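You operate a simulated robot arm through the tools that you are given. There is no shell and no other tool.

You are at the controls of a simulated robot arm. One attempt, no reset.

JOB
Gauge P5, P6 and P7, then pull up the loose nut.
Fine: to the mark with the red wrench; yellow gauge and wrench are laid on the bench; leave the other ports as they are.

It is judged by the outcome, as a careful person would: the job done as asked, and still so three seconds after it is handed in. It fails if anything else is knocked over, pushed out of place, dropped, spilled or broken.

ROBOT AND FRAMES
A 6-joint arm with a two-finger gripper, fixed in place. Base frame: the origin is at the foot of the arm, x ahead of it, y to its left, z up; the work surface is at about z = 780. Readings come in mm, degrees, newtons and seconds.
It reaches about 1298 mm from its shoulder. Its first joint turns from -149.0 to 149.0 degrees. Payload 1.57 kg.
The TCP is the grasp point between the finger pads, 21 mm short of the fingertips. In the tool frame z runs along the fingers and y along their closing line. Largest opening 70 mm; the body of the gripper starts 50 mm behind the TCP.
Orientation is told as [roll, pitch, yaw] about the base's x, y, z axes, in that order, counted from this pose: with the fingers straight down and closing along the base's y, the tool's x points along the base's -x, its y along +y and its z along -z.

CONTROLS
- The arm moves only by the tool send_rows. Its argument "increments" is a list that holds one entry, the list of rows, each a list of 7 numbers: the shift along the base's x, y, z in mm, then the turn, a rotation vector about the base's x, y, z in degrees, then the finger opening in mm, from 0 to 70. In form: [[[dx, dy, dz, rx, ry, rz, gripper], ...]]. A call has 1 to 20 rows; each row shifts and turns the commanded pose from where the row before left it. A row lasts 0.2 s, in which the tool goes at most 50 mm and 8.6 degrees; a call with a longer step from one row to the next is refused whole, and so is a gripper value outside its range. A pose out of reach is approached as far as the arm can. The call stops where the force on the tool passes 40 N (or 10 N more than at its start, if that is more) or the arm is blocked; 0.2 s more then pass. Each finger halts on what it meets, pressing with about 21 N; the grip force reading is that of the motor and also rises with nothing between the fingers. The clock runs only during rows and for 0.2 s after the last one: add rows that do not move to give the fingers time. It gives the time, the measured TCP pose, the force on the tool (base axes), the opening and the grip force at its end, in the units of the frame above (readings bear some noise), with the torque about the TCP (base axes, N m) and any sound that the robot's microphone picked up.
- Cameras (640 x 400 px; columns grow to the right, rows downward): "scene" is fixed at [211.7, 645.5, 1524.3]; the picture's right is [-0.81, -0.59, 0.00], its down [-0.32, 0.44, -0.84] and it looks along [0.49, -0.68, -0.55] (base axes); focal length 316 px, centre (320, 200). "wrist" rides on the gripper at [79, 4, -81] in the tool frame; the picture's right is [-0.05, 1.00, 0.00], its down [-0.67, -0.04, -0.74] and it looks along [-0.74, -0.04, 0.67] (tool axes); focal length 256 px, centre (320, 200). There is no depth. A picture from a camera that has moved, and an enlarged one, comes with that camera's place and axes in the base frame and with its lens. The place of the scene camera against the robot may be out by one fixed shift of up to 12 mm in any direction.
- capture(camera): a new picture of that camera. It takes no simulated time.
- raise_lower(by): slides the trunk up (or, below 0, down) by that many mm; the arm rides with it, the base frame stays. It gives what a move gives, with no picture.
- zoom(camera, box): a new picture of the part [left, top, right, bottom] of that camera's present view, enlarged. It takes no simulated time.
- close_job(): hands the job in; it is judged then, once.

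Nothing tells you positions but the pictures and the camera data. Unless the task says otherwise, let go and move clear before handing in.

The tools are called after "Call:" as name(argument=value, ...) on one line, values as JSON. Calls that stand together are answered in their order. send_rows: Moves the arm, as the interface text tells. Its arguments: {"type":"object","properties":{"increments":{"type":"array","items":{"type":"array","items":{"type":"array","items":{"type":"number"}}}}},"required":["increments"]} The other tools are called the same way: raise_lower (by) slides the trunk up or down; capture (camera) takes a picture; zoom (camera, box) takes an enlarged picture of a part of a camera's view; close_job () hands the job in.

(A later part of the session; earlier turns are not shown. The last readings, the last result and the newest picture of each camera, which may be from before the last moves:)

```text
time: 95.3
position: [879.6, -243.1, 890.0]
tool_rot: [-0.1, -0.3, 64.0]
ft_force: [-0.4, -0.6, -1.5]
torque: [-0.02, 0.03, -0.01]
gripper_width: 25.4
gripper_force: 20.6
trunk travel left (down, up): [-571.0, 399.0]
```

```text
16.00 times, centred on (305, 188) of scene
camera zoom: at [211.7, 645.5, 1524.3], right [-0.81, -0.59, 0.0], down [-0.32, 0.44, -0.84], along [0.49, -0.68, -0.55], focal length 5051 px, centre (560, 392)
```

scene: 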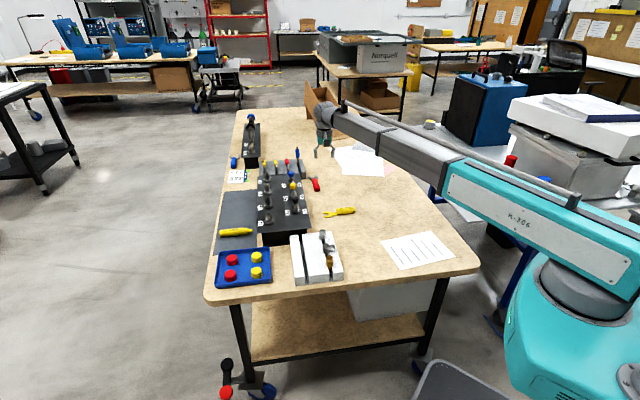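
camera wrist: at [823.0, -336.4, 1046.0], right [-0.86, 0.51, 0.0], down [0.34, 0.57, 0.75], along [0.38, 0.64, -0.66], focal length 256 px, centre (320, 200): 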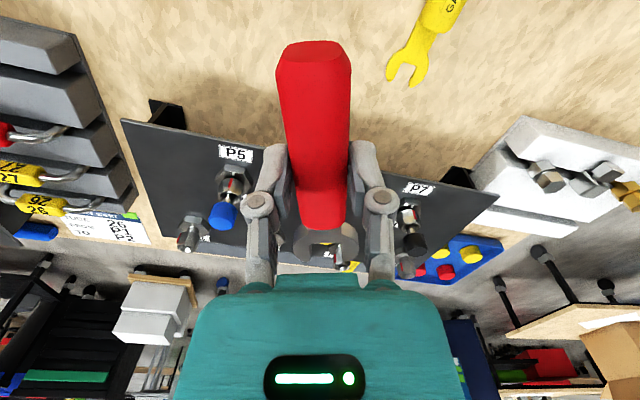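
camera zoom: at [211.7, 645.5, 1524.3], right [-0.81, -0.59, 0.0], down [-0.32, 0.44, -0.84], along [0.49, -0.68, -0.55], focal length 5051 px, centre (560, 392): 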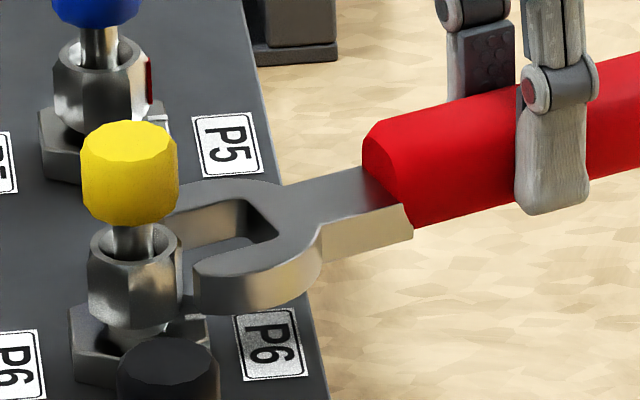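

The jaw is entering cleanly around the nut with no force. I'll continue seating it.

Call:
send_rows(increments=[[[0.4, 0.9, 0, 0, 0, 0, 5], [0.4, 0.9, 0, 0, 0, 0, 5], [0.4, 0.9, 0, 0, 0, 0, 5], [0.4, 0.9, 0, 0, 0, 0, 5], [0, 0, 0, 0, 0, 0, 5]]])

Call:
send_rows(increments=[[[0.4, 0.9, 0, 0, 0, 0, 5], [0.4, 0.9, 0, 0, 0, 0, 5], [0.4, 0.9, 0, 0, 0, 0, 5], [0.4, 0.9, 0, 0, 0, 0, 5], [0, 0, 0, 0, 0, 0, 5]]])

Call:
zoom(camera="wrist", box=[295, 215, 355, 275])

Call:
zoom(camera="scene", box=[294, 178, 316, 198])

```text
time: 96.5
position: [880.8, -239.7, 890.1]
tool_rot: [-0.1, -0.2, 64.1]
ft_force: [-0.3, 0.6, -1.3]
torque: [-0.02, 0.05, 0.01]
gripper_width: 25.5
gripper_force: 20.9
trunk travel left (down, up): [-571.0, 399.0]
```

```text
time: 97.8
position: [881.8, -237.0, 889.7]
tool_rot: [-0.2, -0.2, 64.0]
ft_force: [-0.6, -0.9, -1.0]
torque: [-0.02, -0.01, -0.11]
gripper_width: 25.3
gripper_force: 20.9
trunk travel left (down, up): [-571.0, 399.0]
```

```text
6.67 times, centred on (325, 245) of wrist
camera zoom: at [844.7, -307.1, 970.5], right [-0.87, 0.48, 0.0], down [0.32, 0.58, 0.75], along [0.36, 0.65, -0.66], focal length 1707 px, centre (287, -100)
```

zoom: 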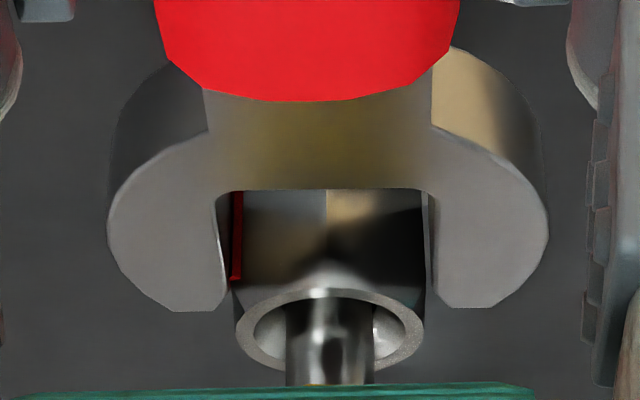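

```text
16.00 times, centred on (305, 188) of scene
camera zoom: at [211.7, 645.5, 1524.3], right [-0.81, -0.59, 0.0], down [-0.32, 0.44, -0.84], along [0.49, -0.68, -0.55], focal length 5051 px, centre (560, 392)
```

zoom: 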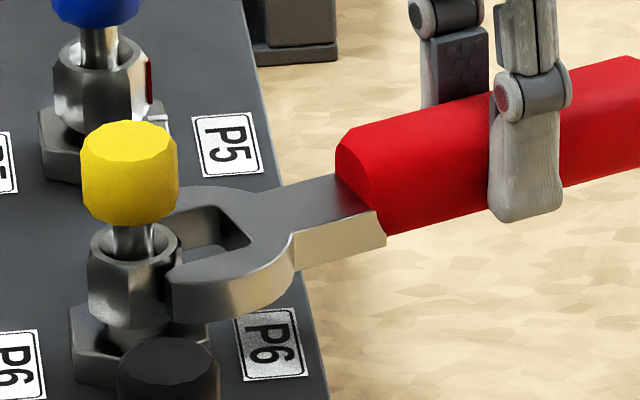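

The jaw is around the nut but not fully seated, with about 10 mm to go. I'll continue with a tiny shift to the right.

Call:
send_rows(increments=[[[0.2, 1.0, 0, 0, 0, 0, 5], [0.3, 0.95, 0, 0, 0, 0, 5], [0.4, 0.9, 0, 0, 0, 0, 5], [0.4, 0.9, 0, 0, 0, 0, 5], [0, 0, 0, 0, 0, 0, 5]]])

Call:
send_rows(increments=[[[0.44, 0.9, 0, 0, 0, 0, 5], [0.44, 0.9, 0, 0, 0, 0, 5], [0.44, 0.9, 0, 0, 0, 0, 5], [0, 0, 0, 0, 0, 0, 5]]])

Call:
zoom(camera="wrist", box=[295, 215, 355, 275])

Call:
zoom(camera="scene", box=[294, 178, 316, 198])

```text
time: 99.0
position: [883.4, -232.1, 888.9]
tool_rot: [-0.1, -0.2, 64.0]
ft_force: [2.0, -2.3, -1.8]
torque: [-0.08, -0.04, -0.28]
gripper_width: 25.5
gripper_force: 21.1
trunk travel left (down, up): [-571.0, 399.0]
```

```text
time: 100.0
position: [884.7, -230.6, 889.1]
tool_rot: [-0.1, -0.3, 64.0]
ft_force: [3.1, -3.5, -0.9]
torque: [-0.1, -0.08, -0.45]
gripper_width: 25.2
gripper_force: 20.9
trunk travel left (down, up): [-571.0, 399.0]
```

```text
6.67 times, centred on (325, 245) of wrist
camera zoom: at [846.8, -300.8, 970.2], right [-0.87, 0.48, 0.0], down [0.32, 0.58, 0.75], along [0.36, 0.65, -0.66], focal length 1707 px, centre (287, -100)
```

zoom: 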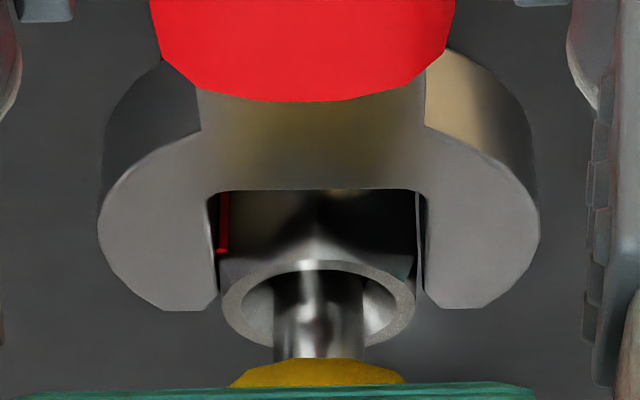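

```text
16.00 times, centred on (305, 188) of scene
camera zoom: at [211.7, 645.5, 1524.3], right [-0.81, -0.59, 0.0], down [-0.32, 0.44, -0.84], along [0.49, -0.68, -0.55], focal length 5051 px, centre (560, 392)
```

zoom: 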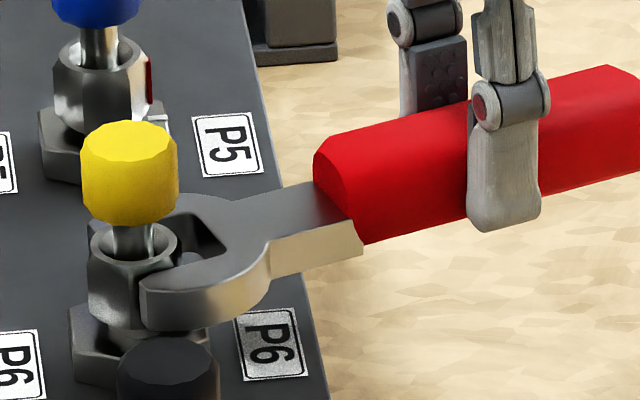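

There's a light side load (about 4 N): the nut is pushing the jaw to the left. I'll shift the wrist left about 1 mm to unload it, then finish seating.

Call:
send_rows(increments=[[[0.9, -0.45, 0, 0, 0, 0, 5], [0, 0, 0, 0, 0, 0, 5]]])

Call:
send_rows(increments=[[[0.44, 0.9, 0, 0, 0, 0, 5], [0.44, 0.9, 0, 0, 0, 0, 5], [0, 0, 0, 0, 0, 0, 5]]])

Call:
zoom(camera="wrist", box=[295, 215, 355, 275])

```text
time: 100.5
position: [886.3, -230.5, 890.1]
tool_rot: [-0.1, -0.1, 64.2]
ft_force: [-0.7, 0.8, -2.2]
torque: [0.02, 0.02, 0.04]
gripper_width: 25.6
gripper_force: 20.8
trunk travel left (down, up): [-571.0, 399.0]
```

```text
time: 101.3
position: [887.1, -227.6, 889.5]
tool_rot: [-0.1, -0.2, 64.0]
ft_force: [-0.2, 0.8, -1.3]
torque: [-0.01, 0.05, 0.04]
gripper_width: 25.6
gripper_force: 20.7
trunk travel left (down, up): [-571.0, 399.0]
```

```text
6.67 times, centred on (325, 245) of wrist
camera zoom: at [848.6, -299.4, 970.6], right [-0.87, 0.48, 0.0], down [0.32, 0.58, 0.75], along [0.36, 0.65, -0.66], focal length 1707 px, centre (287, -100)
```

zoom: 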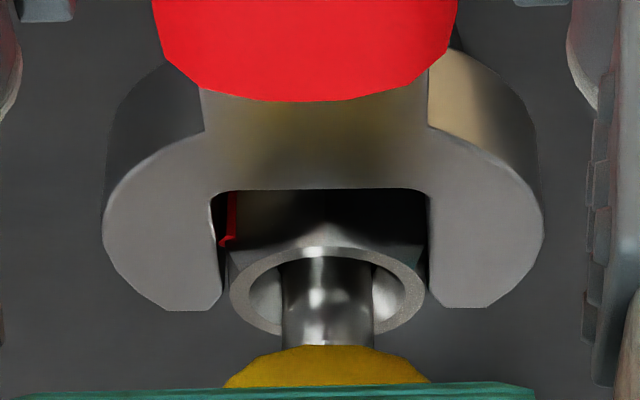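

The load is gone and the jaw spans the nut flats; the nut axis is at about (927,-149). I'll advance 2 mm more, then start turning clockwise about the nut axis in small arcs while checking the force.

Call:
send_rows(increments=[[[0.44, 0.9, 0, 0, 0, 0, 5], [0.44, 0.9, 0, 0, 0, 0, 5], [0, 0, 0, 0, 0, 0, 5]]])

Call:
send_rows(increments=[[[-2.8, 1.5, 0, 0, 0, -2, 5], [-2.7, 1.5, 0, 0, 0, -2, 5], [-2.6, 1.6, 0, 0, 0, -2, 5], [-2.6, 1.7, 0, 0, 0, -2, 5], [0, 0, 0, 0, 0, 0, 5]]])

Call:
zoom(camera="wrist", box=[295, 215, 355, 275])

Call:
zoom(camera="scene", box=[294, 178, 316, 198])

```text
time: 102.2
position: [887.9, -227.5, 889.5]
tool_rot: [-0.3, -0.1, 64.0]
ft_force: [0.1, -0.1, -0.8]
torque: [-0.04, 0.0, -0.01]
gripper_width: 25.4
gripper_force: 20.9
trunk travel left (down, up): [-571.0, 399.0]
```

```text
time: 103.3
position: [876.4, -221.1, 889.6]
tool_rot: [-0.2, -0.1, 56.0]
ft_force: [2.2, -0.6, -1.4]
torque: [-0.05, -0.2, -0.03]
gripper_width: 25.3
gripper_force: 21.0
trunk travel left (down, up): [-571.0, 399.0]
```

```text
6.67 times, centred on (325, 245) of wrist
camera zoom: at [829.5, -285.5, 970.4], right [-0.8, 0.6, 0.0], down [0.4, 0.53, 0.75], along [0.45, 0.6, -0.66], focal length 1707 px, centre (287, -100)
```

zoom: 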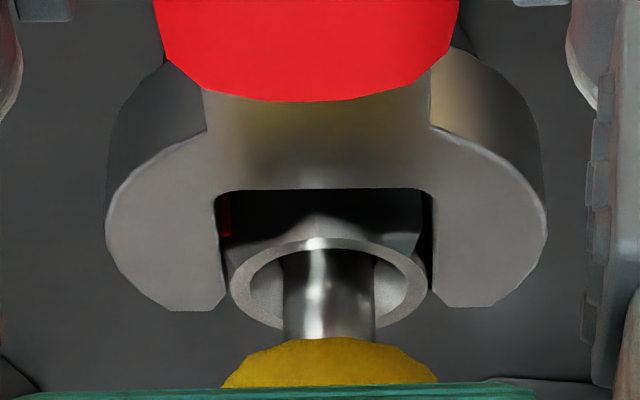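

```text
16.00 times, centred on (305, 188) of scene
camera zoom: at [211.7, 645.5, 1524.3], right [-0.81, -0.59, 0.0], down [-0.32, 0.44, -0.84], along [0.49, -0.68, -0.55], focal length 5051 px, centre (560, 392)
```

zoom: 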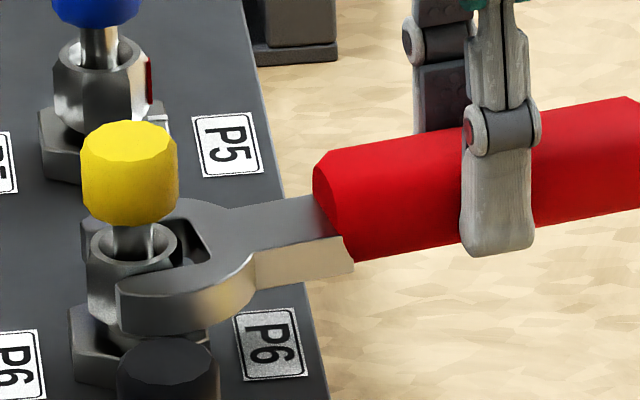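

The force is low and the nut appears to be starting to turn with the wrench. I'll continue the arc by 16°.

Call:
send_rows(increments=[[[-2.5, 1.8, 0, 0, 0, -2, 5], [-2.5, 1.9, 0, 0, 0, -2, 5], [-2.4, 2.0, 0, 0, 0, -2, 5], [-2.3, 2.0, 0, 0, 0, -2, 5], [-2.2, 2.1, 0, 0, 0, -2, 5], [-2.2, 2.2, 0, 0, 0, -2, 5], [-2.1, 2.3, 0, 0, 0, -2, 5], [-2.0, 2.4, 0, 0, 0, -2, 5], [0, 0, 0, 0, 0, 0, 5]]])

Call:
zoom(camera="wrist", box=[295, 215, 355, 275])

Call:
zoom(camera="scene", box=[294, 178, 316, 198])

```text
time: 105.3
position: [859.6, -204.8, 888.1]
tool_rot: [-0.1, -0.1, 40.0]
ft_force: [5.5, -4.6, -2.2]
torque: [-0.18, -0.09, -0.22]
gripper_width: 25.1
gripper_force: 20.5
trunk travel left (down, up): [-571.0, 399.0]
```

```text
6.67 times, centred on (325, 245) of wrist
camera zoom: at [795.4, -253.4, 970.1], right [-0.6, 0.8, 0.0], down [0.53, 0.4, 0.75], along [0.6, 0.45, -0.66], focal length 1707 px, centre (287, -100)
```

zoom: 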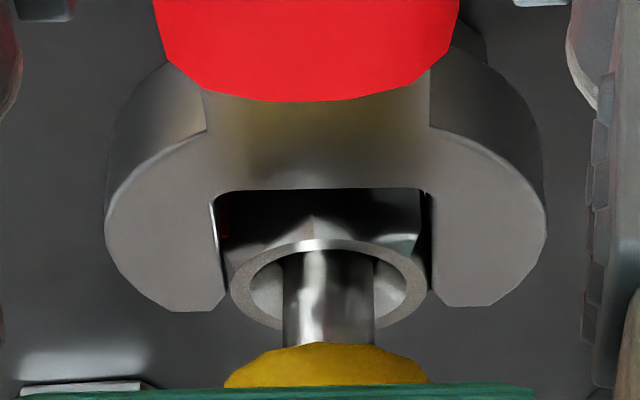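

```text
16.00 times, centred on (305, 188) of scene
camera zoom: at [211.7, 645.5, 1524.3], right [-0.81, -0.59, 0.0], down [-0.32, 0.44, -0.84], along [0.49, -0.68, -0.55], focal length 5051 px, centre (560, 392)
```

zoom: 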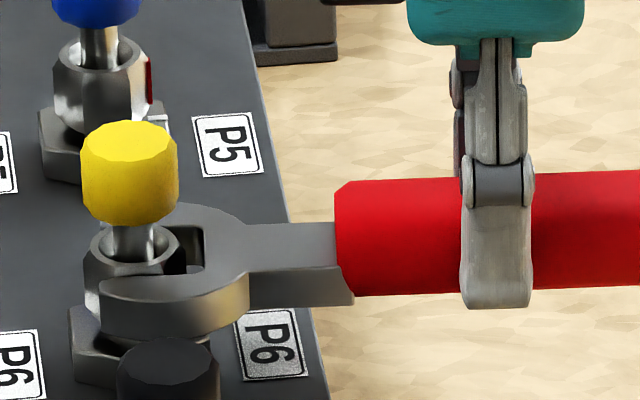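

The nut is turning with the wrench at about 7 N of tangential force. I'll continue another 16°.

Call:
send_rows(increments=[[[-1.9, 2.4, 0, 0, 0, -2, 5], [-1.9, 2.5, 0, 0, 0, -2, 5], [-1.8, 2.5, 0, 0, 0, -2, 5], [-1.7, 2.6, 0, 0, 0, -2, 5], [-1.6, 2.65, 0, 0, 0, -2, 5], [-1.5, 2.7, 0, 0, 0, -2, 5], [-1.4, 2.8, 0, 0, 0, -2, 5], [-1.3, 2.8, 0, 0, 0, -2, 5], [0, 0, 0, 0, 0, 0, 5]]])

Call:
zoom(camera="wrist", box=[295, 215, 355, 275])

Call:
zoom(camera="scene", box=[290, 175, 320, 205])

```text
time: 107.3
position: [845.6, -183.5, 889.5]
tool_rot: [0.0, -0.1, 24.0]
ft_force: [-3.6, -4.9, -6.7]
torque: [-0.34, 0.51, 0.05]
gripper_width: 25.4
gripper_force: 21.0
trunk travel left (down, up): [-571.0, 399.0]
```

```text
6.67 times, centred on (325, 245) of wrist
camera zoom: at [771.7, -213.2, 970.3], right [-0.36, 0.93, 0.0], down [0.62, 0.24, 0.75], along [0.7, 0.27, -0.67], focal length 1707 px, centre (287, -100)
```

zoom: 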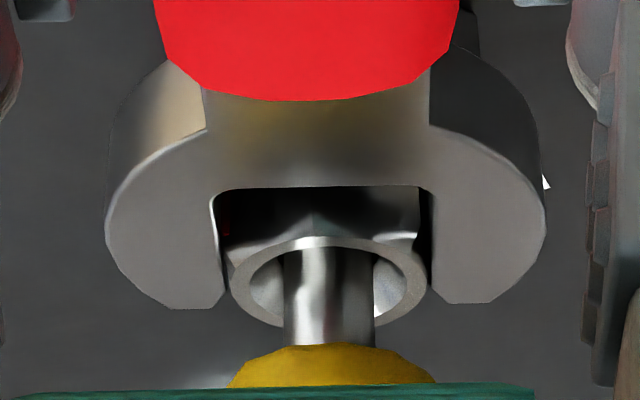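

```text
13.33 times, centred on (305, 190) of scene
camera zoom: at [211.7, 645.5, 1524.3], right [-0.81, -0.59, 0.0], down [-0.32, 0.44, -0.84], along [0.49, -0.68, -0.55], focal length 4209 px, centre (520, 333)
```

zoom: 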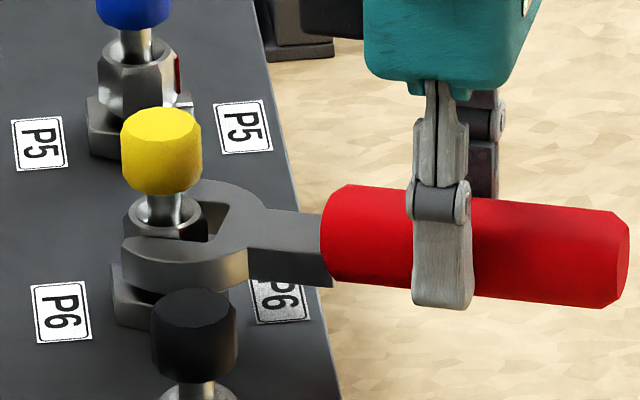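

A downward pull of about 6 N has appeared, so the nut is descending as it tightens and dragging the jaw. I'll lower the trunk 1 mm to follow it.

Call:
raise_lower(by=-1)

Call:
zoom(camera="wrist", box=[295, 215, 355, 275])

```text
time: 107.9
position: [846.5, -184.5, 888.8]
tool_rot: [-0.2, -0.2, 24.0]
ft_force: [-2.4, -6.2, 1.9]
torque: [-0.11, -0.15, -0.05]
gripper_width: 25.3
gripper_force: 20.5
trunk travel left (down, up): [-570.0, 400.0]
```

```text
6.67 times, centred on (325, 245) of wrist
camera zoom: at [771.5, -213.2, 969.9], right [-0.36, 0.93, 0.0], down [0.62, 0.24, 0.75], along [0.7, 0.27, -0.66], focal length 1707 px, centre (287, -100)
```

zoom: 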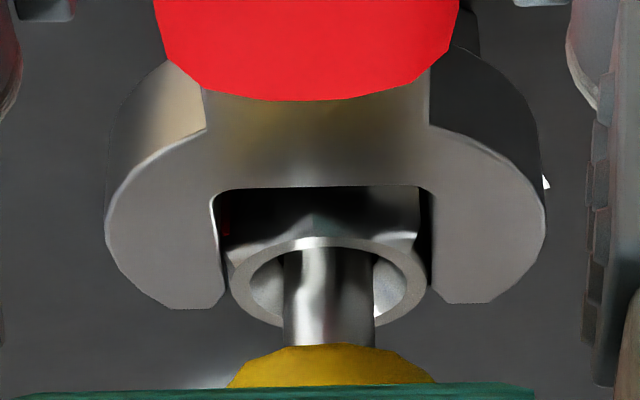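

The vertical load has relaxed. I'll continue turning 10° at a time, following the nut down.

Call:
send_rows(increments=[[[-1.2, 2.85, 0, 0, 0, -2, 5], [-1.1, 2.85, 0, 0, 0, -2, 5], [-0.95, 2.95, 0, 0, 0, -2, 5], [-0.85, 2.95, 0, 0, 0, -2, 5], [-0.8, 3.0, 0, 0, 0, -2, 5], [0, 0, 0, 0, 0, 0, 5]]])

Call:
raise_lower(by=-0.7)

Call:
zoom(camera="wrist", box=[295, 215, 355, 275])

Call:
zoom(camera="scene", box=[285, 165, 335, 215])

```text
time: 109.3
position: [840.4, -168.4, 887.8]
tool_rot: [0.1, -0.2, 13.9]
ft_force: [-6.7, -11.3, -1.8]
torque: [-0.28, 0.21, -0.31]
gripper_width: 25.4
gripper_force: 20.8
trunk travel left (down, up): [-570.0, 400.0]
```

```text
time: 109.8
position: [839.8, -169.1, 888.2]
tool_rot: [-0.1, -0.3, 14.0]
ft_force: [-5.8, -10.1, 3.4]
torque: [-0.21, -0.15, -0.26]
gripper_width: 25.6
gripper_force: 21.0
trunk travel left (down, up): [-569.0, 401.0]
```

```text
6.67 times, centred on (325, 245) of wrist
camera zoom: at [762.7, -184.9, 969.4], right [-0.19, 0.98, 0.0], down [0.65, 0.13, 0.75], along [0.73, 0.14, -0.66], focal length 1707 px, centre (287, -100)
```

zoom: 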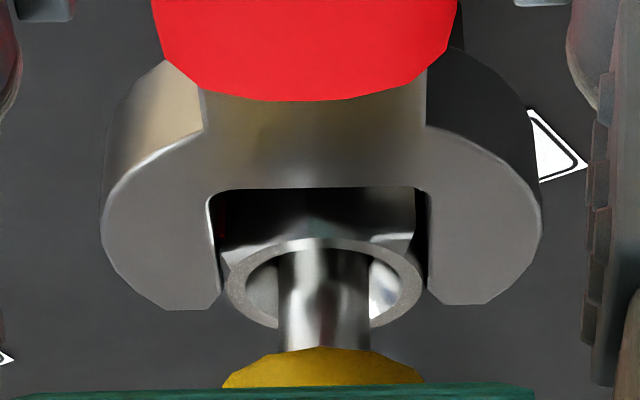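

```text
8.00 times, centred on (310, 190) of scene
camera zoom: at [211.7, 645.5, 1524.3], right [-0.81, -0.59, 0.0], down [-0.32, 0.44, -0.84], along [0.49, -0.68, -0.55], focal length 2526 px, centre (400, 280)
```

zoom: 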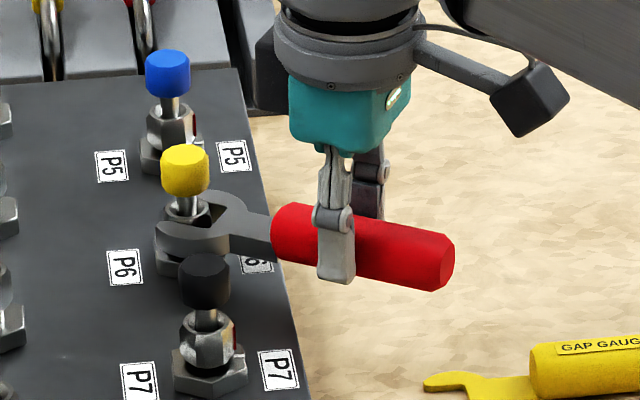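

Steady progress, and the load is still modest. I'll turn another 10° to complete the first 60° stroke.

Call:
send_rows(increments=[[[-0.85, 3.05, 0, 0, 0, -2, 5], [-0.75, 3.05, 0, 0, 0, -2, 5], [-0.65, 3.05, 0, 0, 0, -2, 5], [-0.5, 3.05, 0, 0, 0, -2, 5], [-0.4, 3.05, 0, 0, 0, -2, 5], [0, 0, 0, 0, 0, 0, 5]]])

Call:
raise_lower(by=-0.4)

Call:
zoom(camera="wrist", box=[295, 215, 355, 275])

Call:
zoom(camera="scene", box=[294, 178, 316, 198])

```text
time: 111.2
position: [838.0, -153.9, 888.3]
tool_rot: [-0.1, -0.3, 3.9]
ft_force: [0.6, -8.6, 2.0]
torque: [-0.21, -0.26, -0.22]
gripper_width: 25.6
gripper_force: 20.7
trunk travel left (down, up): [-569.0, 401.0]
```

```text
time: 111.7
position: [837.3, -154.1, 887.3]
tool_rot: [-0.2, -0.3, 4.0]
ft_force: [3.6, -8.9, 5.4]
torque: [-0.18, -0.6, -0.29]
gripper_width: 25.4
gripper_force: 21.8
trunk travel left (down, up): [-569.0, 401.0]
```

```text
6.67 times, centred on (325, 245) of wrist
camera zoom: at [758.8, -155.6, 968.6], right [-0.02, 1.0, 0.0], down [0.66, 0.01, 0.75], along [0.75, 0.01, -0.66], focal length 1707 px, centre (287, -100)
```

zoom: 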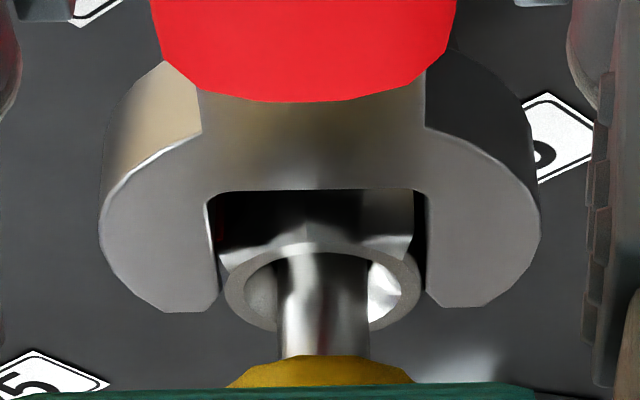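

```text
16.00 times, centred on (305, 188) of scene
camera zoom: at [211.7, 645.5, 1524.3], right [-0.81, -0.59, 0.0], down [-0.32, 0.44, -0.84], along [0.49, -0.68, -0.55], focal length 5051 px, centre (560, 392)
```

zoom: 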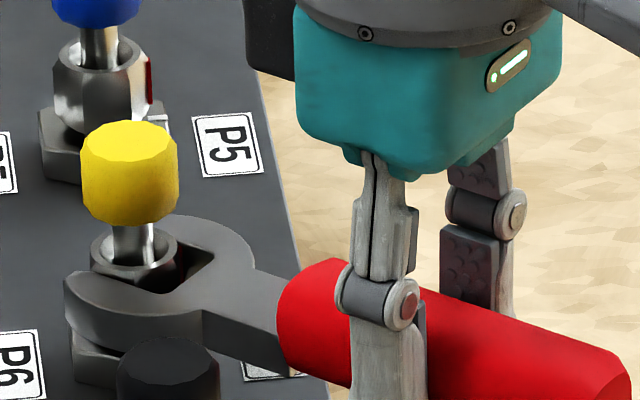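

The first 60° stroke is done. I'll relax the jaw by turning back within its free play, withdraw straight out, and then view the marks from the front.

Call:
send_rows(increments=[[[0.1, -1.5, 0, 0, 0, 1, 5], [0.15, -1.5, 0, 0, 0, 1, 5], [0.15, -1.5, 0, 0, 0, 1, 5], [0, 0, 0, 0, 0, 0, 5]]])

Call:
zoom(camera="wrist", box=[295, 215, 355, 275])

```text
time: 112.7
position: [837.7, -158.0, 886.4]
tool_rot: [-0.2, -0.1, 7.1]
ft_force: [0.9, -5.2, -1.1]
torque: [-0.11, -0.06, -0.44]
gripper_width: 25.4
gripper_force: 20.9
trunk travel left (down, up): [-569.0, 401.0]
```

```text
6.67 times, centred on (325, 245) of wrist
camera zoom: at [758.9, -163.8, 968.4], right [-0.07, 1.0, 0.0], down [0.66, 0.05, 0.75], along [0.75, 0.05, -0.66], focal length 1707 px, centre (287, -100)
```

zoom: 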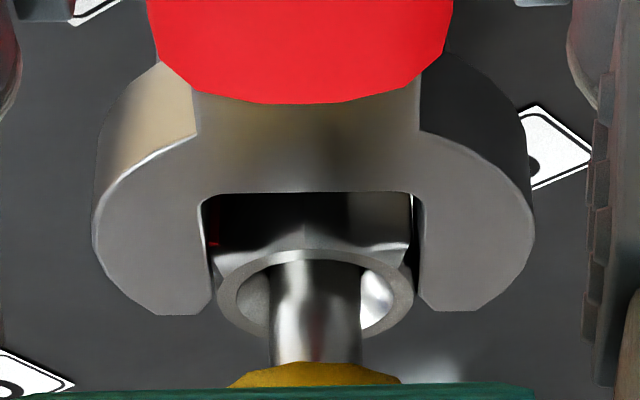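

The nut is nudging the jaw slightly left. I'll shift 1.5 mm that way to free it before withdrawing.

Call:
send_rows(increments=[[[0.1, -0.8, 0, 0, 0, 0, 5], [0.1, -0.7, 0, 0, 0, 0, 5], [0, 0, 0, 0, 0, 0, 5]]])

Call:
zoom(camera="wrist", box=[295, 215, 355, 275])

```text
time: 113.5
position: [838.4, -158.2, 887.7]
tool_rot: [-0.2, -0.2, 7.1]
ft_force: [-0.9, 2.5, -1.7]
torque: [0.05, 0.1, 0.24]
gripper_width: 25.6
gripper_force: 21.5
trunk travel left (down, up): [-569.0, 401.0]
```

```text
6.67 times, centred on (325, 245) of wrist
camera zoom: at [759.2, -164.7, 968.5], right [-0.07, 1.0, 0.0], down [0.66, 0.05, 0.75], along [0.75, 0.05, -0.66], focal length 1707 px, centre (287, -100)
```

zoom: 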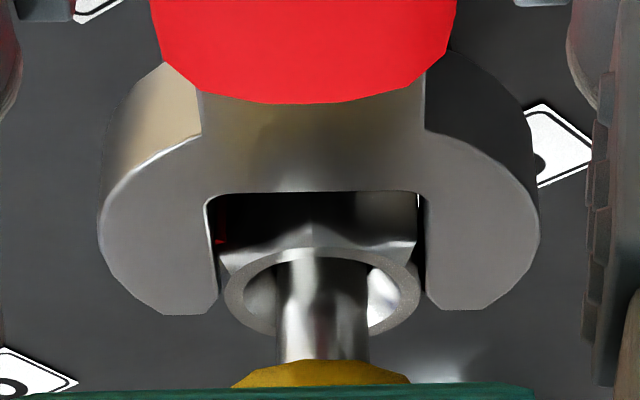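

The side load is now small. I'll withdraw straight back, slowly at first.

Call:
send_rows(increments=[[[-1.5, 0.1, 0, 0, 0, 0, 5], [-2, -0.25, 0, 0, 0, 0, 5], [-3, -0.37, 0, 0, 0, 0, 5], [0, 0, 0, 0, 0, 0, 5]]])

Call:
send_rows(increments=[[[-5, -0.6, 0, 0, 0, 0, 5], [-7, -0.85, 0, 0, 0, 0, 5], [-8, -1, 0, 0, 0, 0, 5], [-8, -1, 0, 0, 0, 0, 5], [-5, -0.6, 0, 0, 0, 0, 5], [0, 0, 0, 0, 0, 0, 5]]])

Call:
zoom(camera="wrist", box=[270, 200, 380, 280])

Call:
zoom(camera="scene", box=[294, 178, 316, 198])

```text
time: 114.5
position: [832.4, -158.0, 888.3]
tool_rot: [-0.2, -0.3, 7.1]
ft_force: [-0.3, -0.3, -1.3]
torque: [0.02, 0.01, 0.02]
gripper_width: 25.2
gripper_force: 21.5
trunk travel left (down, up): [-569.0, 401.0]
```

```text
time: 115.9
position: [796.9, -162.1, 887.2]
tool_rot: [-0.2, -0.2, 7.0]
ft_force: [-0.5, -0.8, 0.3]
torque: [0.01, 0.03, 0.01]
gripper_width: 25.3
gripper_force: 21.5
trunk travel left (down, up): [-569.0, 401.0]
```

```text
5.00 times, centred on (325, 240) of wrist
camera zoom: at [719.5, -169.1, 968.5], right [-0.07, 1.0, 0.0], down [0.66, 0.05, 0.75], along [0.75, 0.05, -0.66], focal length 1280 px, centre (295, 0)
```

zoom: 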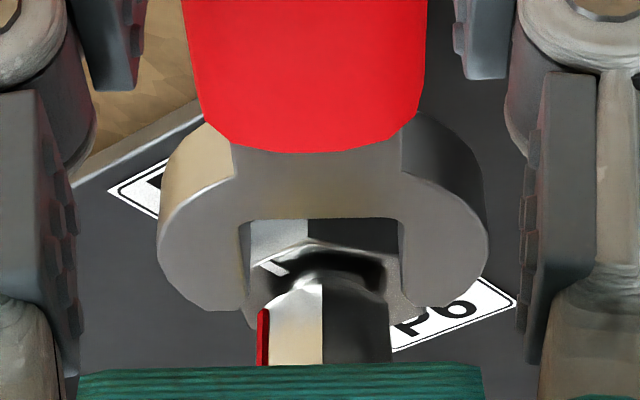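

```text
16.00 times, centred on (305, 188) of scene
camera zoom: at [211.7, 645.5, 1524.3], right [-0.81, -0.59, 0.0], down [-0.32, 0.44, -0.84], along [0.49, -0.68, -0.55], focal length 5051 px, centre (560, 392)
```

zoom: 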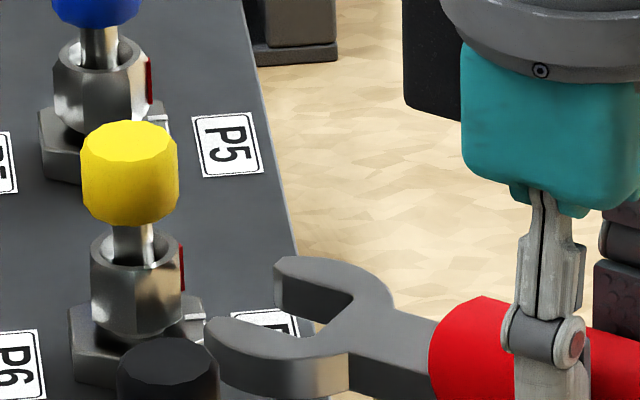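

The nut has turned roughly 53°, with the red strip swinging towards the white mark. I'll swing round P6 to face the marks from the front and measure what's left.

Call:
send_rows(increments=[[[4.5, -18.5, 0, 0, 0, 8, 5], [5.8, -16.9, 0, 0, 0, 8, 5], [8.1, -15.9, 0, 0, 0, 8, 5], [8.8, -12.9, 0, 0, 0, 7, 5], [10.4, -11.7, 0, 0, 0, 7, 5], [0, 0, 0, 0, 0, 0, 5]]])

Call:
zoom(camera="wrist", box=[270, 200, 380, 280])

Call:
zoom(camera="wrist", box=[295, 225, 355, 280])

Call:
zoom(camera="scene", box=[294, 178, 316, 198])

```text
time: 117.3
position: [836.7, -239.8, 888.1]
tool_rot: [-0.2, -0.2, 45.1]
ft_force: [0.6, -0.3, -0.4]
torque: [0.01, 0.05, -0.02]
gripper_width: 25.4
gripper_force: 20.6
trunk travel left (down, up): [-569.0, 401.0]
```

```text
5.00 times, centred on (325, 240) of wrist
camera zoom: at [778.2, -293.1, 968.4], right [-0.67, 0.74, 0.0], down [0.49, 0.45, 0.75], along [0.56, 0.5, -0.66], focal length 1280 px, centre (295, 0)
```

zoom: 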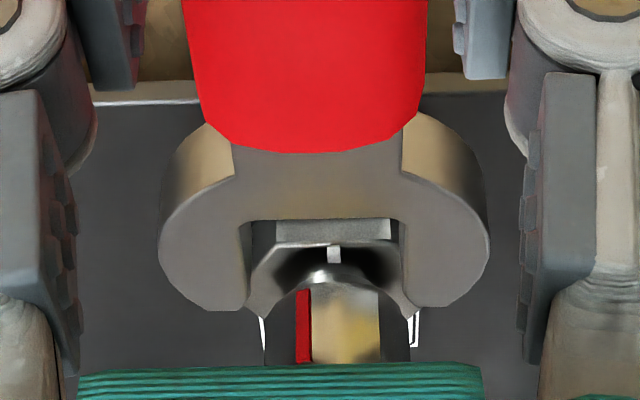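

```text
7.27 times, centred on (325, 252) of wrist
camera zoom: at [778.2, -293.1, 968.4], right [-0.67, 0.74, 0.0], down [0.49, 0.45, 0.75], along [0.56, 0.5, -0.66], focal length 1862 px, centre (284, -182)
```

zoom: 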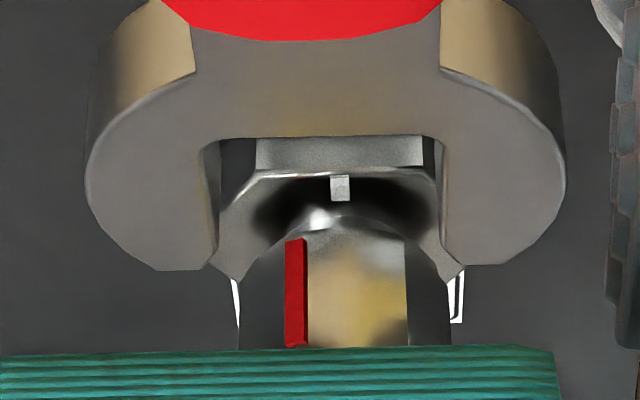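

```text
16.00 times, centred on (305, 188) of scene
camera zoom: at [211.7, 645.5, 1524.3], right [-0.81, -0.59, 0.0], down [-0.32, 0.44, -0.84], along [0.49, -0.68, -0.55], focal length 5051 px, centre (560, 392)
```

zoom: 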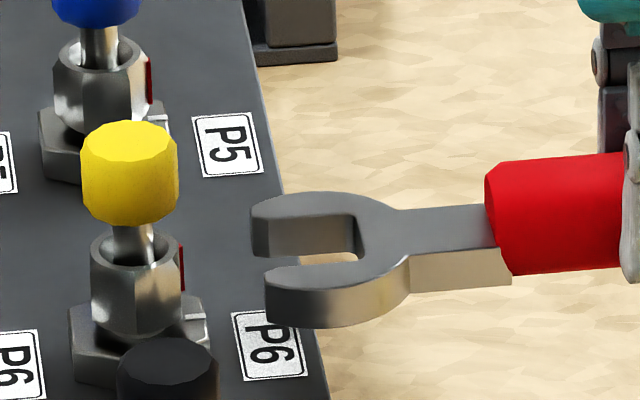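

The red strip is at about 250° and the white mark at about 225°, so around 25° of tightening remains. I'll swing to heading 70° to re-engage the flats for the final part.

Call:
send_rows(increments=[[[13.2, -11.1, 0, 0, 0, 8.2, 5], [14.9, -9.7, 0, 0, 0, 8.2, 5], [18.3, -8.4, 0, 0, 0, 8.2, 5], [0, 0, 0, 0, 0, 0, 5]]])

Call:
send_rows(increments=[[[2.1, 5.6, 0, 0, 0, 0, 5], [2.1, 5.6, 0, 0, 0, 0, 5], [0, 0, 0, 0, 0, 0, 5]]])

Call:
zoom(camera="wrist", box=[295, 215, 355, 275])

Call:
zoom(camera="scene", box=[294, 178, 316, 198])

```text
time: 118.3
position: [882.7, -267.1, 887.1]
tool_rot: [-0.1, -0.1, 69.7]
ft_force: [0.5, 0.6, -0.7]
torque: [-0.04, 0.01, -0.02]
gripper_width: 25.3
gripper_force: 21.0
trunk travel left (down, up): [-569.0, 401.0]
```

```text
time: 119.1
position: [886.6, -256.3, 887.1]
tool_rot: [0.0, -0.1, 69.7]
ft_force: [0.0, 0.3, -0.5]
torque: [-0.04, 0.02, -0.02]
gripper_width: 25.3
gripper_force: 20.9
trunk travel left (down, up): [-569.0, 401.0]
```

```text
6.67 times, centred on (325, 245) of wrist
camera zoom: at [855.9, -330.7, 968.4], right [-0.92, 0.4, 0.0], down [0.26, 0.61, 0.75], along [0.3, 0.69, -0.66], focal length 1707 px, centre (287, -100)
```

zoom: 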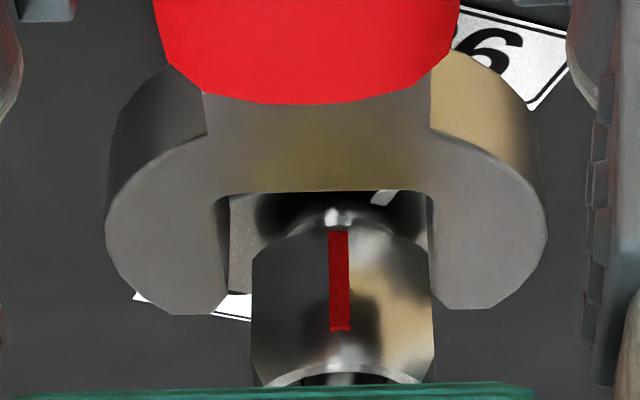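

```text
16.00 times, centred on (305, 188) of scene
camera zoom: at [211.7, 645.5, 1524.3], right [-0.81, -0.59, 0.0], down [-0.32, 0.44, -0.84], along [0.49, -0.68, -0.55], focal length 5051 px, centre (560, 392)
```

zoom: 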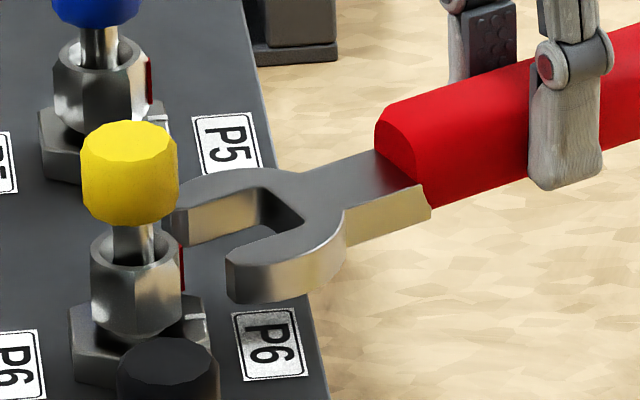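

The red strip is now at the front corner, facing the wrench, and the flats are aligned. I'll shift 0.9 mm right and ease in.

Call:
send_rows(increments=[[[-0.85, 0.3, 0, 0, 0, 0, 5], [0.7, 1.9, 0, 0, 0, 0, 5], [0.7, 1.9, 0, 0, 0, 0, 5], [0.7, 1.9, 0, 0, 0, 0, 5], [0, 0, 0, 0, 0, 0, 5]]])

Call:
zoom(camera="wrist", box=[295, 215, 355, 275])

```text
time: 120.3
position: [888.0, -251.6, 887.3]
tool_rot: [0.0, -0.2, 69.7]
ft_force: [0.7, 0.1, -1.3]
torque: [-0.04, 0.01, 0.05]
gripper_width: 25.4
gripper_force: 20.8
trunk travel left (down, up): [-569.0, 401.0]
```

```text
6.67 times, centred on (325, 245) of wrist
camera zoom: at [857.0, -326.0, 968.4], right [-0.92, 0.4, 0.0], down [0.26, 0.61, 0.75], along [0.3, 0.69, -0.66], focal length 1707 px, centre (287, -100)
```

zoom: 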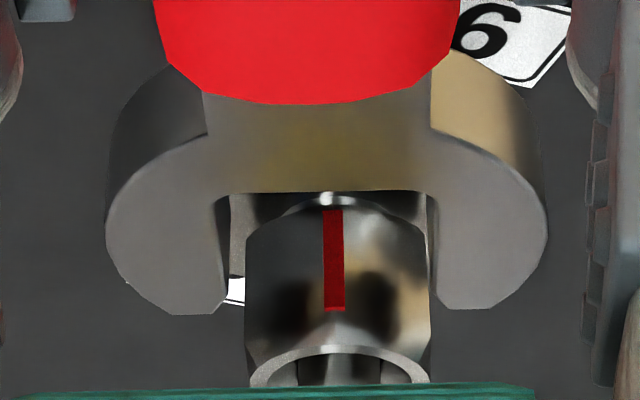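

I'll nudge right another 0.4 mm and keep advancing.

Call:
send_rows(increments=[[[-0.4, 0.15, 0, 0, 0, 0, 5], [0.35, 0.94, 0, 0, 0, 0, 5], [0.35, 0.94, 0, 0, 0, 0, 5], [0.35, 0.94, 0, 0, 0, 0, 5], [0.35, 0.94, 0, 0, 0, 0, 5], [0.35, 0.94, 0, 0, 0, 0, 5], [0.35, 0.94, 0, 0, 0, 0, 5], [0, 0, 0, 0, 0, 0, 5]]])

Call:
zoom(camera="wrist", box=[295, 215, 355, 275])

```text
time: 122.1
position: [888.9, -246.2, 888.2]
tool_rot: [-0.1, -0.1, 69.6]
ft_force: [0.0, -1.3, -1.1]
torque: [-0.01, 0.01, 0.0]
gripper_width: 25.3
gripper_force: 21.1
trunk travel left (down, up): [-569.0, 401.0]
```

```text
6.67 times, centred on (325, 245) of wrist
camera zoom: at [858.3, -320.4, 968.4], right [-0.92, 0.4, 0.0], down [0.26, 0.61, 0.75], along [0.3, 0.69, -0.66], focal length 1707 px, centre (287, -100)
```

zoom: 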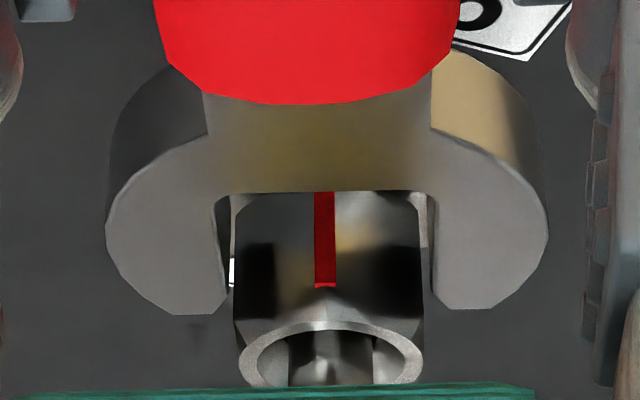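

Well centred. I'll continue seating the jaw.

Call:
send_rows(increments=[[[0.4, 0.92, 0, 0, 0, 0, 5], [0.4, 0.92, 0, 0, 0, 0, 5], [0.35, 0.94, 0, 0, 0, 0, 5], [0.35, 0.94, 0, 0, 0, 0, 5], [0.35, 0.94, 0, 0, 0, 0, 5], [0, 0, 0, 0, 0, 0, 5]]])

Call:
send_rows(increments=[[[0.35, 0.94, 0, 0, 0, 0, 5], [0.35, 0.94, 0, 0, 0, 0, 5], [0.35, 0.94, 0, 0, 0, 0, 5], [0.35, 0.94, 0, 0, 0, 0, 5], [0, 0, 0, 0, 0, 0, 5]]])

Call:
zoom(camera="wrist", box=[295, 215, 355, 275])

```text
time: 123.5
position: [890.2, -241.8, 888.2]
tool_rot: [-0.1, -0.3, 69.6]
ft_force: [0.1, -0.3, -1.2]
torque: [0.01, -0.02, -0.02]
gripper_width: 25.5
gripper_force: 21.4
trunk travel left (down, up): [-569.0, 401.0]
```

```text
time: 124.7
position: [893.8, -238.9, 886.5]
tool_rot: [-0.1, -0.2, 69.6]
ft_force: [2.2, -0.6, -1.8]
torque: [-0.08, 0.0, -0.12]
gripper_width: 25.2
gripper_force: 21.2
trunk travel left (down, up): [-569.0, 401.0]
```

```text
6.67 times, centred on (325, 245) of wrist
camera zoom: at [861.3, -312.1, 968.3], right [-0.92, 0.4, 0.0], down [0.26, 0.61, 0.75], along [0.3, 0.69, -0.66], focal length 1707 px, centre (287, -100)
```

zoom: 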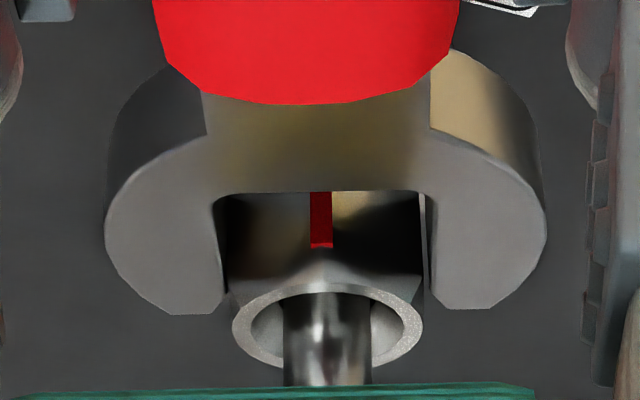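

Nearly seated. I'll shift 0.5 mm left to unload and advance the last 7 mm.

Call:
send_rows(increments=[[[0.5, -0.2, 0, 0, 0, 0, 5], [0.35, 0.94, 0, 0, 0, 0, 5], [0.35, 0.94, 0, 0, 0, 0, 5], [0.35, 0.94, 0, 0, 0, 0, 5], [0.35, 0.94, 0, 0, 0, 0, 5], [0, 0, 0, 0, 0, 0, 5]]])

Call:
send_rows(increments=[[[0.35, 0.94, 0, 0, 0, 0, 5], [0.35, 0.94, 0, 0, 0, 0, 5], [0.35, 0.94, 0, 0, 0, 0, 5], [0, 0, 0, 0, 0, 0, 5]]])

Call:
zoom(camera="wrist", box=[295, 215, 355, 275])

Call:
zoom(camera="scene", box=[294, 178, 316, 198])

```text
time: 126.1
position: [895.2, -233.9, 887.9]
tool_rot: [-0.1, -0.1, 69.7]
ft_force: [-0.5, 0.6, -2.5]
torque: [-0.06, 0.02, 0.05]
gripper_width: 25.4
gripper_force: 21.3
trunk travel left (down, up): [-569.0, 401.0]
```

```text
time: 127.1
position: [895.1, -232.1, 887.0]
tool_rot: [-0.1, -0.2, 69.7]
ft_force: [-1.0, 0.1, -1.3]
torque: [-0.01, 0.04, 0.08]
gripper_width: 25.5
gripper_force: 21.0
trunk travel left (down, up): [-569.0, 401.0]
```

```text
6.67 times, centred on (325, 245) of wrist
camera zoom: at [864.2, -306.4, 968.5], right [-0.92, 0.4, 0.0], down [0.26, 0.61, 0.75], along [0.3, 0.69, -0.66], focal length 1707 px, centre (287, -100)
```

zoom: 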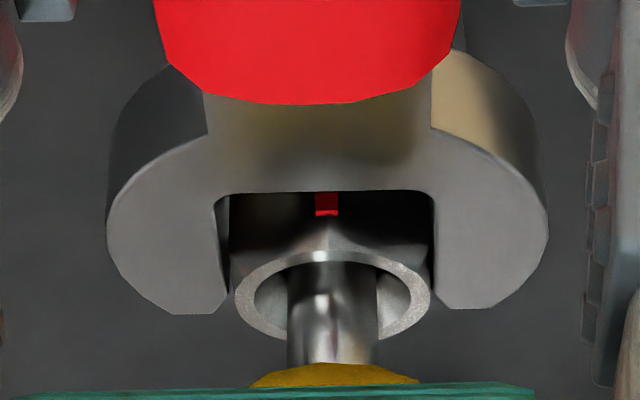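

```text
16.00 times, centred on (305, 188) of scene
camera zoom: at [211.7, 645.5, 1524.3], right [-0.81, -0.59, 0.0], down [-0.32, 0.44, -0.84], along [0.49, -0.68, -0.55], focal length 5051 px, centre (560, 392)
```

zoom: 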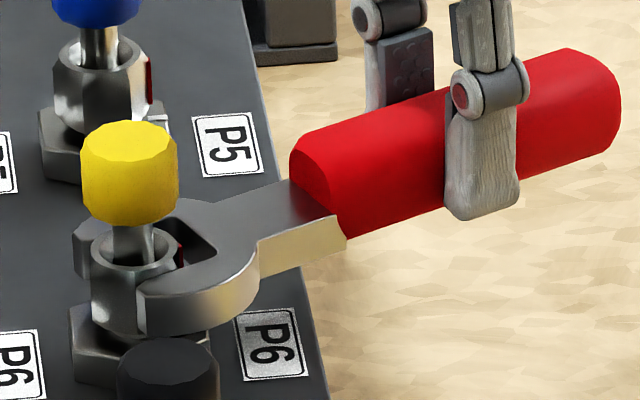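

Engaged, with the nut axis at about 90 mm. I'll turn clockwise 20° and check how far the nut has come.

Call:
send_rows(increments=[[[-2.9, 1.1, 0, 0, 0, -2, 5], [-2.9, 1.3, 0, 0, 0, -2, 5], [-2.9, 1.3, 0, 0, 0, -2, 5], [-2.8, 1.5, 0, 0, 0, -2, 5], [-2.7, 1.6, 0, 0, 0, -2, 5], [-2.7, 1.6, 0, 0, 0, -2, 5], [-2.7, 1.7, 0, 0, 0, -2, 5], [-2.6, 1.9, 0, 0, 0, -2, 5], [-2.5, 1.9, 0, 0, 0, -2, 5], [-2.4, 2.0, 0, 0, 0, -2, 5], [0, 0, 0, 0, 0, 0, 5]]])

Call:
zoom(camera="wrist", box=[295, 215, 355, 275])

Call:
zoom(camera="scene", box=[294, 178, 316, 198])

```text
time: 129.5
position: [867.2, -216.5, 887.3]
tool_rot: [-0.1, -0.2, 49.5]
ft_force: [9.7, -5.3, -0.2]
torque: [-0.02, -0.24, -0.35]
gripper_width: 25.1
gripper_force: 21.5
trunk travel left (down, up): [-569.0, 401.0]
```

```text
6.67 times, centred on (325, 245) of wrist
camera zoom: at [813.5, -274.9, 967.8], right [-0.73, 0.69, 0.0], down [0.46, 0.48, 0.75], along [0.52, 0.54, -0.66], focal length 1707 px, centre (287, -100)
```

zoom: 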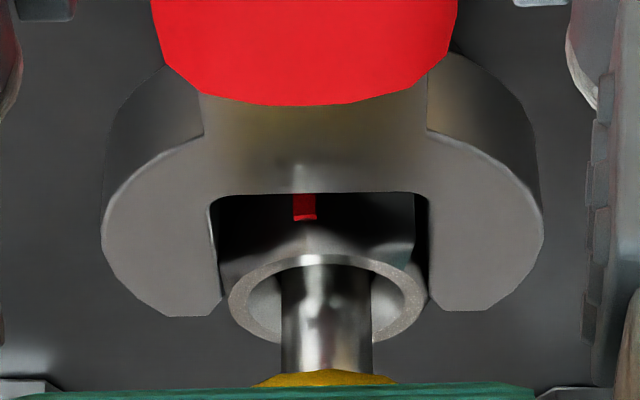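

```text
16.00 times, centred on (305, 188) of scene
camera zoom: at [211.7, 645.5, 1524.3], right [-0.81, -0.59, 0.0], down [-0.32, 0.44, -0.84], along [0.49, -0.68, -0.55], focal length 5051 px, centre (560, 392)
```

zoom: 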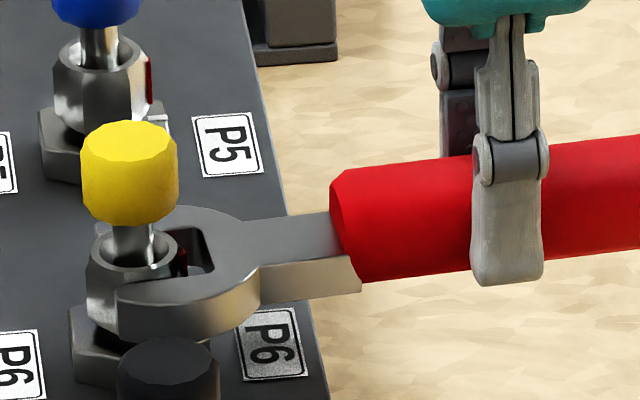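

The nut is at about 238° now, with roughly 13.5° to go to the white mark at 224.6°. I'll turn 10° more.

Call:
send_rows(increments=[[[-2.4, 2.1, 0, 0, 0, -2, 5], [-2.3, 2.2, 0, 0, 0, -2, 5], [-2.2, 2.2, 0, 0, 0, -2, 5], [-2.2, 2.4, 0, 0, 0, -2, 5], [-2.0, 2.4, 0, 0, 0, -2, 5], [0, 0, 0, 0, 0, 0, 5]]])

Call:
zoom(camera="wrist", box=[295, 215, 355, 275])

Call:
zoom(camera="scene", box=[294, 178, 316, 198])

```text
time: 130.9
position: [857.1, -205.5, 887.3]
tool_rot: [-0.1, -0.1, 39.7]
ft_force: [1.3, -7.3, -5.7]
torque: [-0.36, 0.29, 0.0]
gripper_width: 25.1
gripper_force: 20.1
trunk travel left (down, up): [-569.0, 401.0]
```

```text
6.67 times, centred on (325, 245) of wrist
camera zoom: at [793.3, -253.5, 967.9], right [-0.6, 0.8, 0.0], down [0.53, 0.4, 0.75], along [0.6, 0.44, -0.66], focal length 1707 px, centre (287, -100)
```

zoom: 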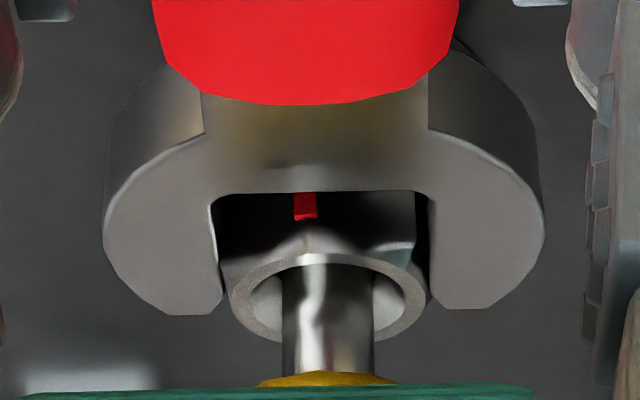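

```text
16.00 times, centred on (305, 188) of scene
camera zoom: at [211.7, 645.5, 1524.3], right [-0.81, -0.59, 0.0], down [-0.32, 0.44, -0.84], along [0.49, -0.68, -0.55], focal length 5051 px, centre (560, 392)
```

zoom: 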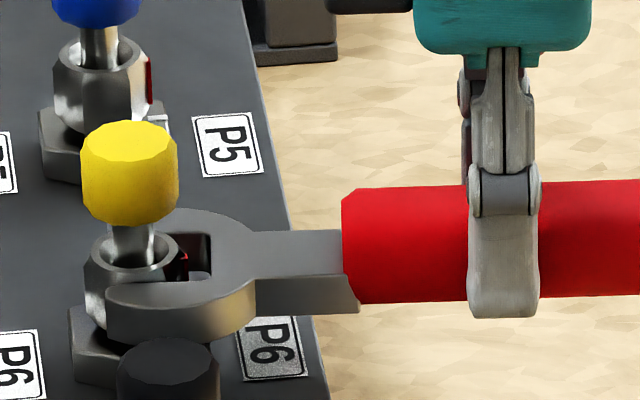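

The red strip is at about 228.5°, with roughly 4° left. I'll make the final small turn of 4°, in 1° steps.

Call:
send_rows(increments=[[[-1.0, 1.25, 0, 0, 0, -1, 5], [-1.0, 1.25, 0, 0, 0, -1, 5], [-0.95, 1.25, 0, 0, 0, -1, 5], [-0.95, 1.25, 0, 0, 0, -1, 5], [0, 0, 0, 0, 0, 0, 5]]])

Call:
zoom(camera="wrist", box=[295, 215, 355, 275])

Call:
zoom(camera="scene", box=[294, 178, 316, 198])

```text
time: 132.1
position: [853.0, -201.0, 887.3]
tool_rot: [-0.2, -0.2, 35.5]
ft_force: [-2.3, -10.7, -4.8]
torque: [-0.34, 0.34, 0.02]
gripper_width: 25.3
gripper_force: 20.7
trunk travel left (down, up): [-569.0, 401.0]
```

```text
6.67 times, centred on (325, 245) of wrist
camera zoom: at [786.6, -244.5, 968.2], right [-0.54, 0.84, 0.0], down [0.56, 0.36, 0.75], along [0.63, 0.4, -0.66], focal length 1707 px, centre (287, -100)
```

zoom: 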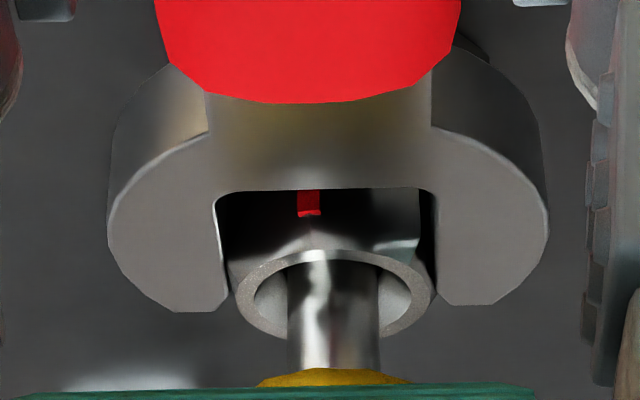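

```text
16.00 times, centred on (305, 188) of scene
camera zoom: at [211.7, 645.5, 1524.3], right [-0.81, -0.59, 0.0], down [-0.32, 0.44, -0.84], along [0.49, -0.68, -0.55], focal length 5051 px, centre (560, 392)
```

zoom: 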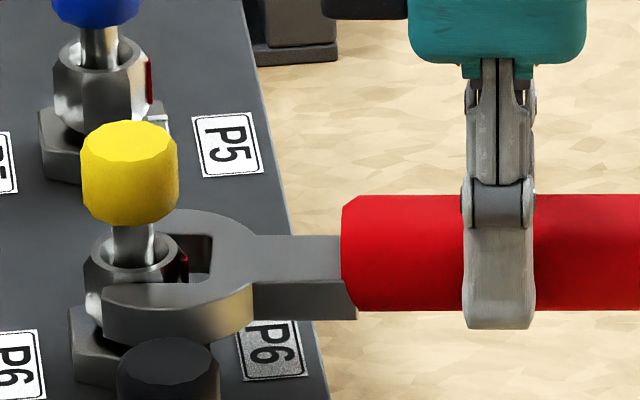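

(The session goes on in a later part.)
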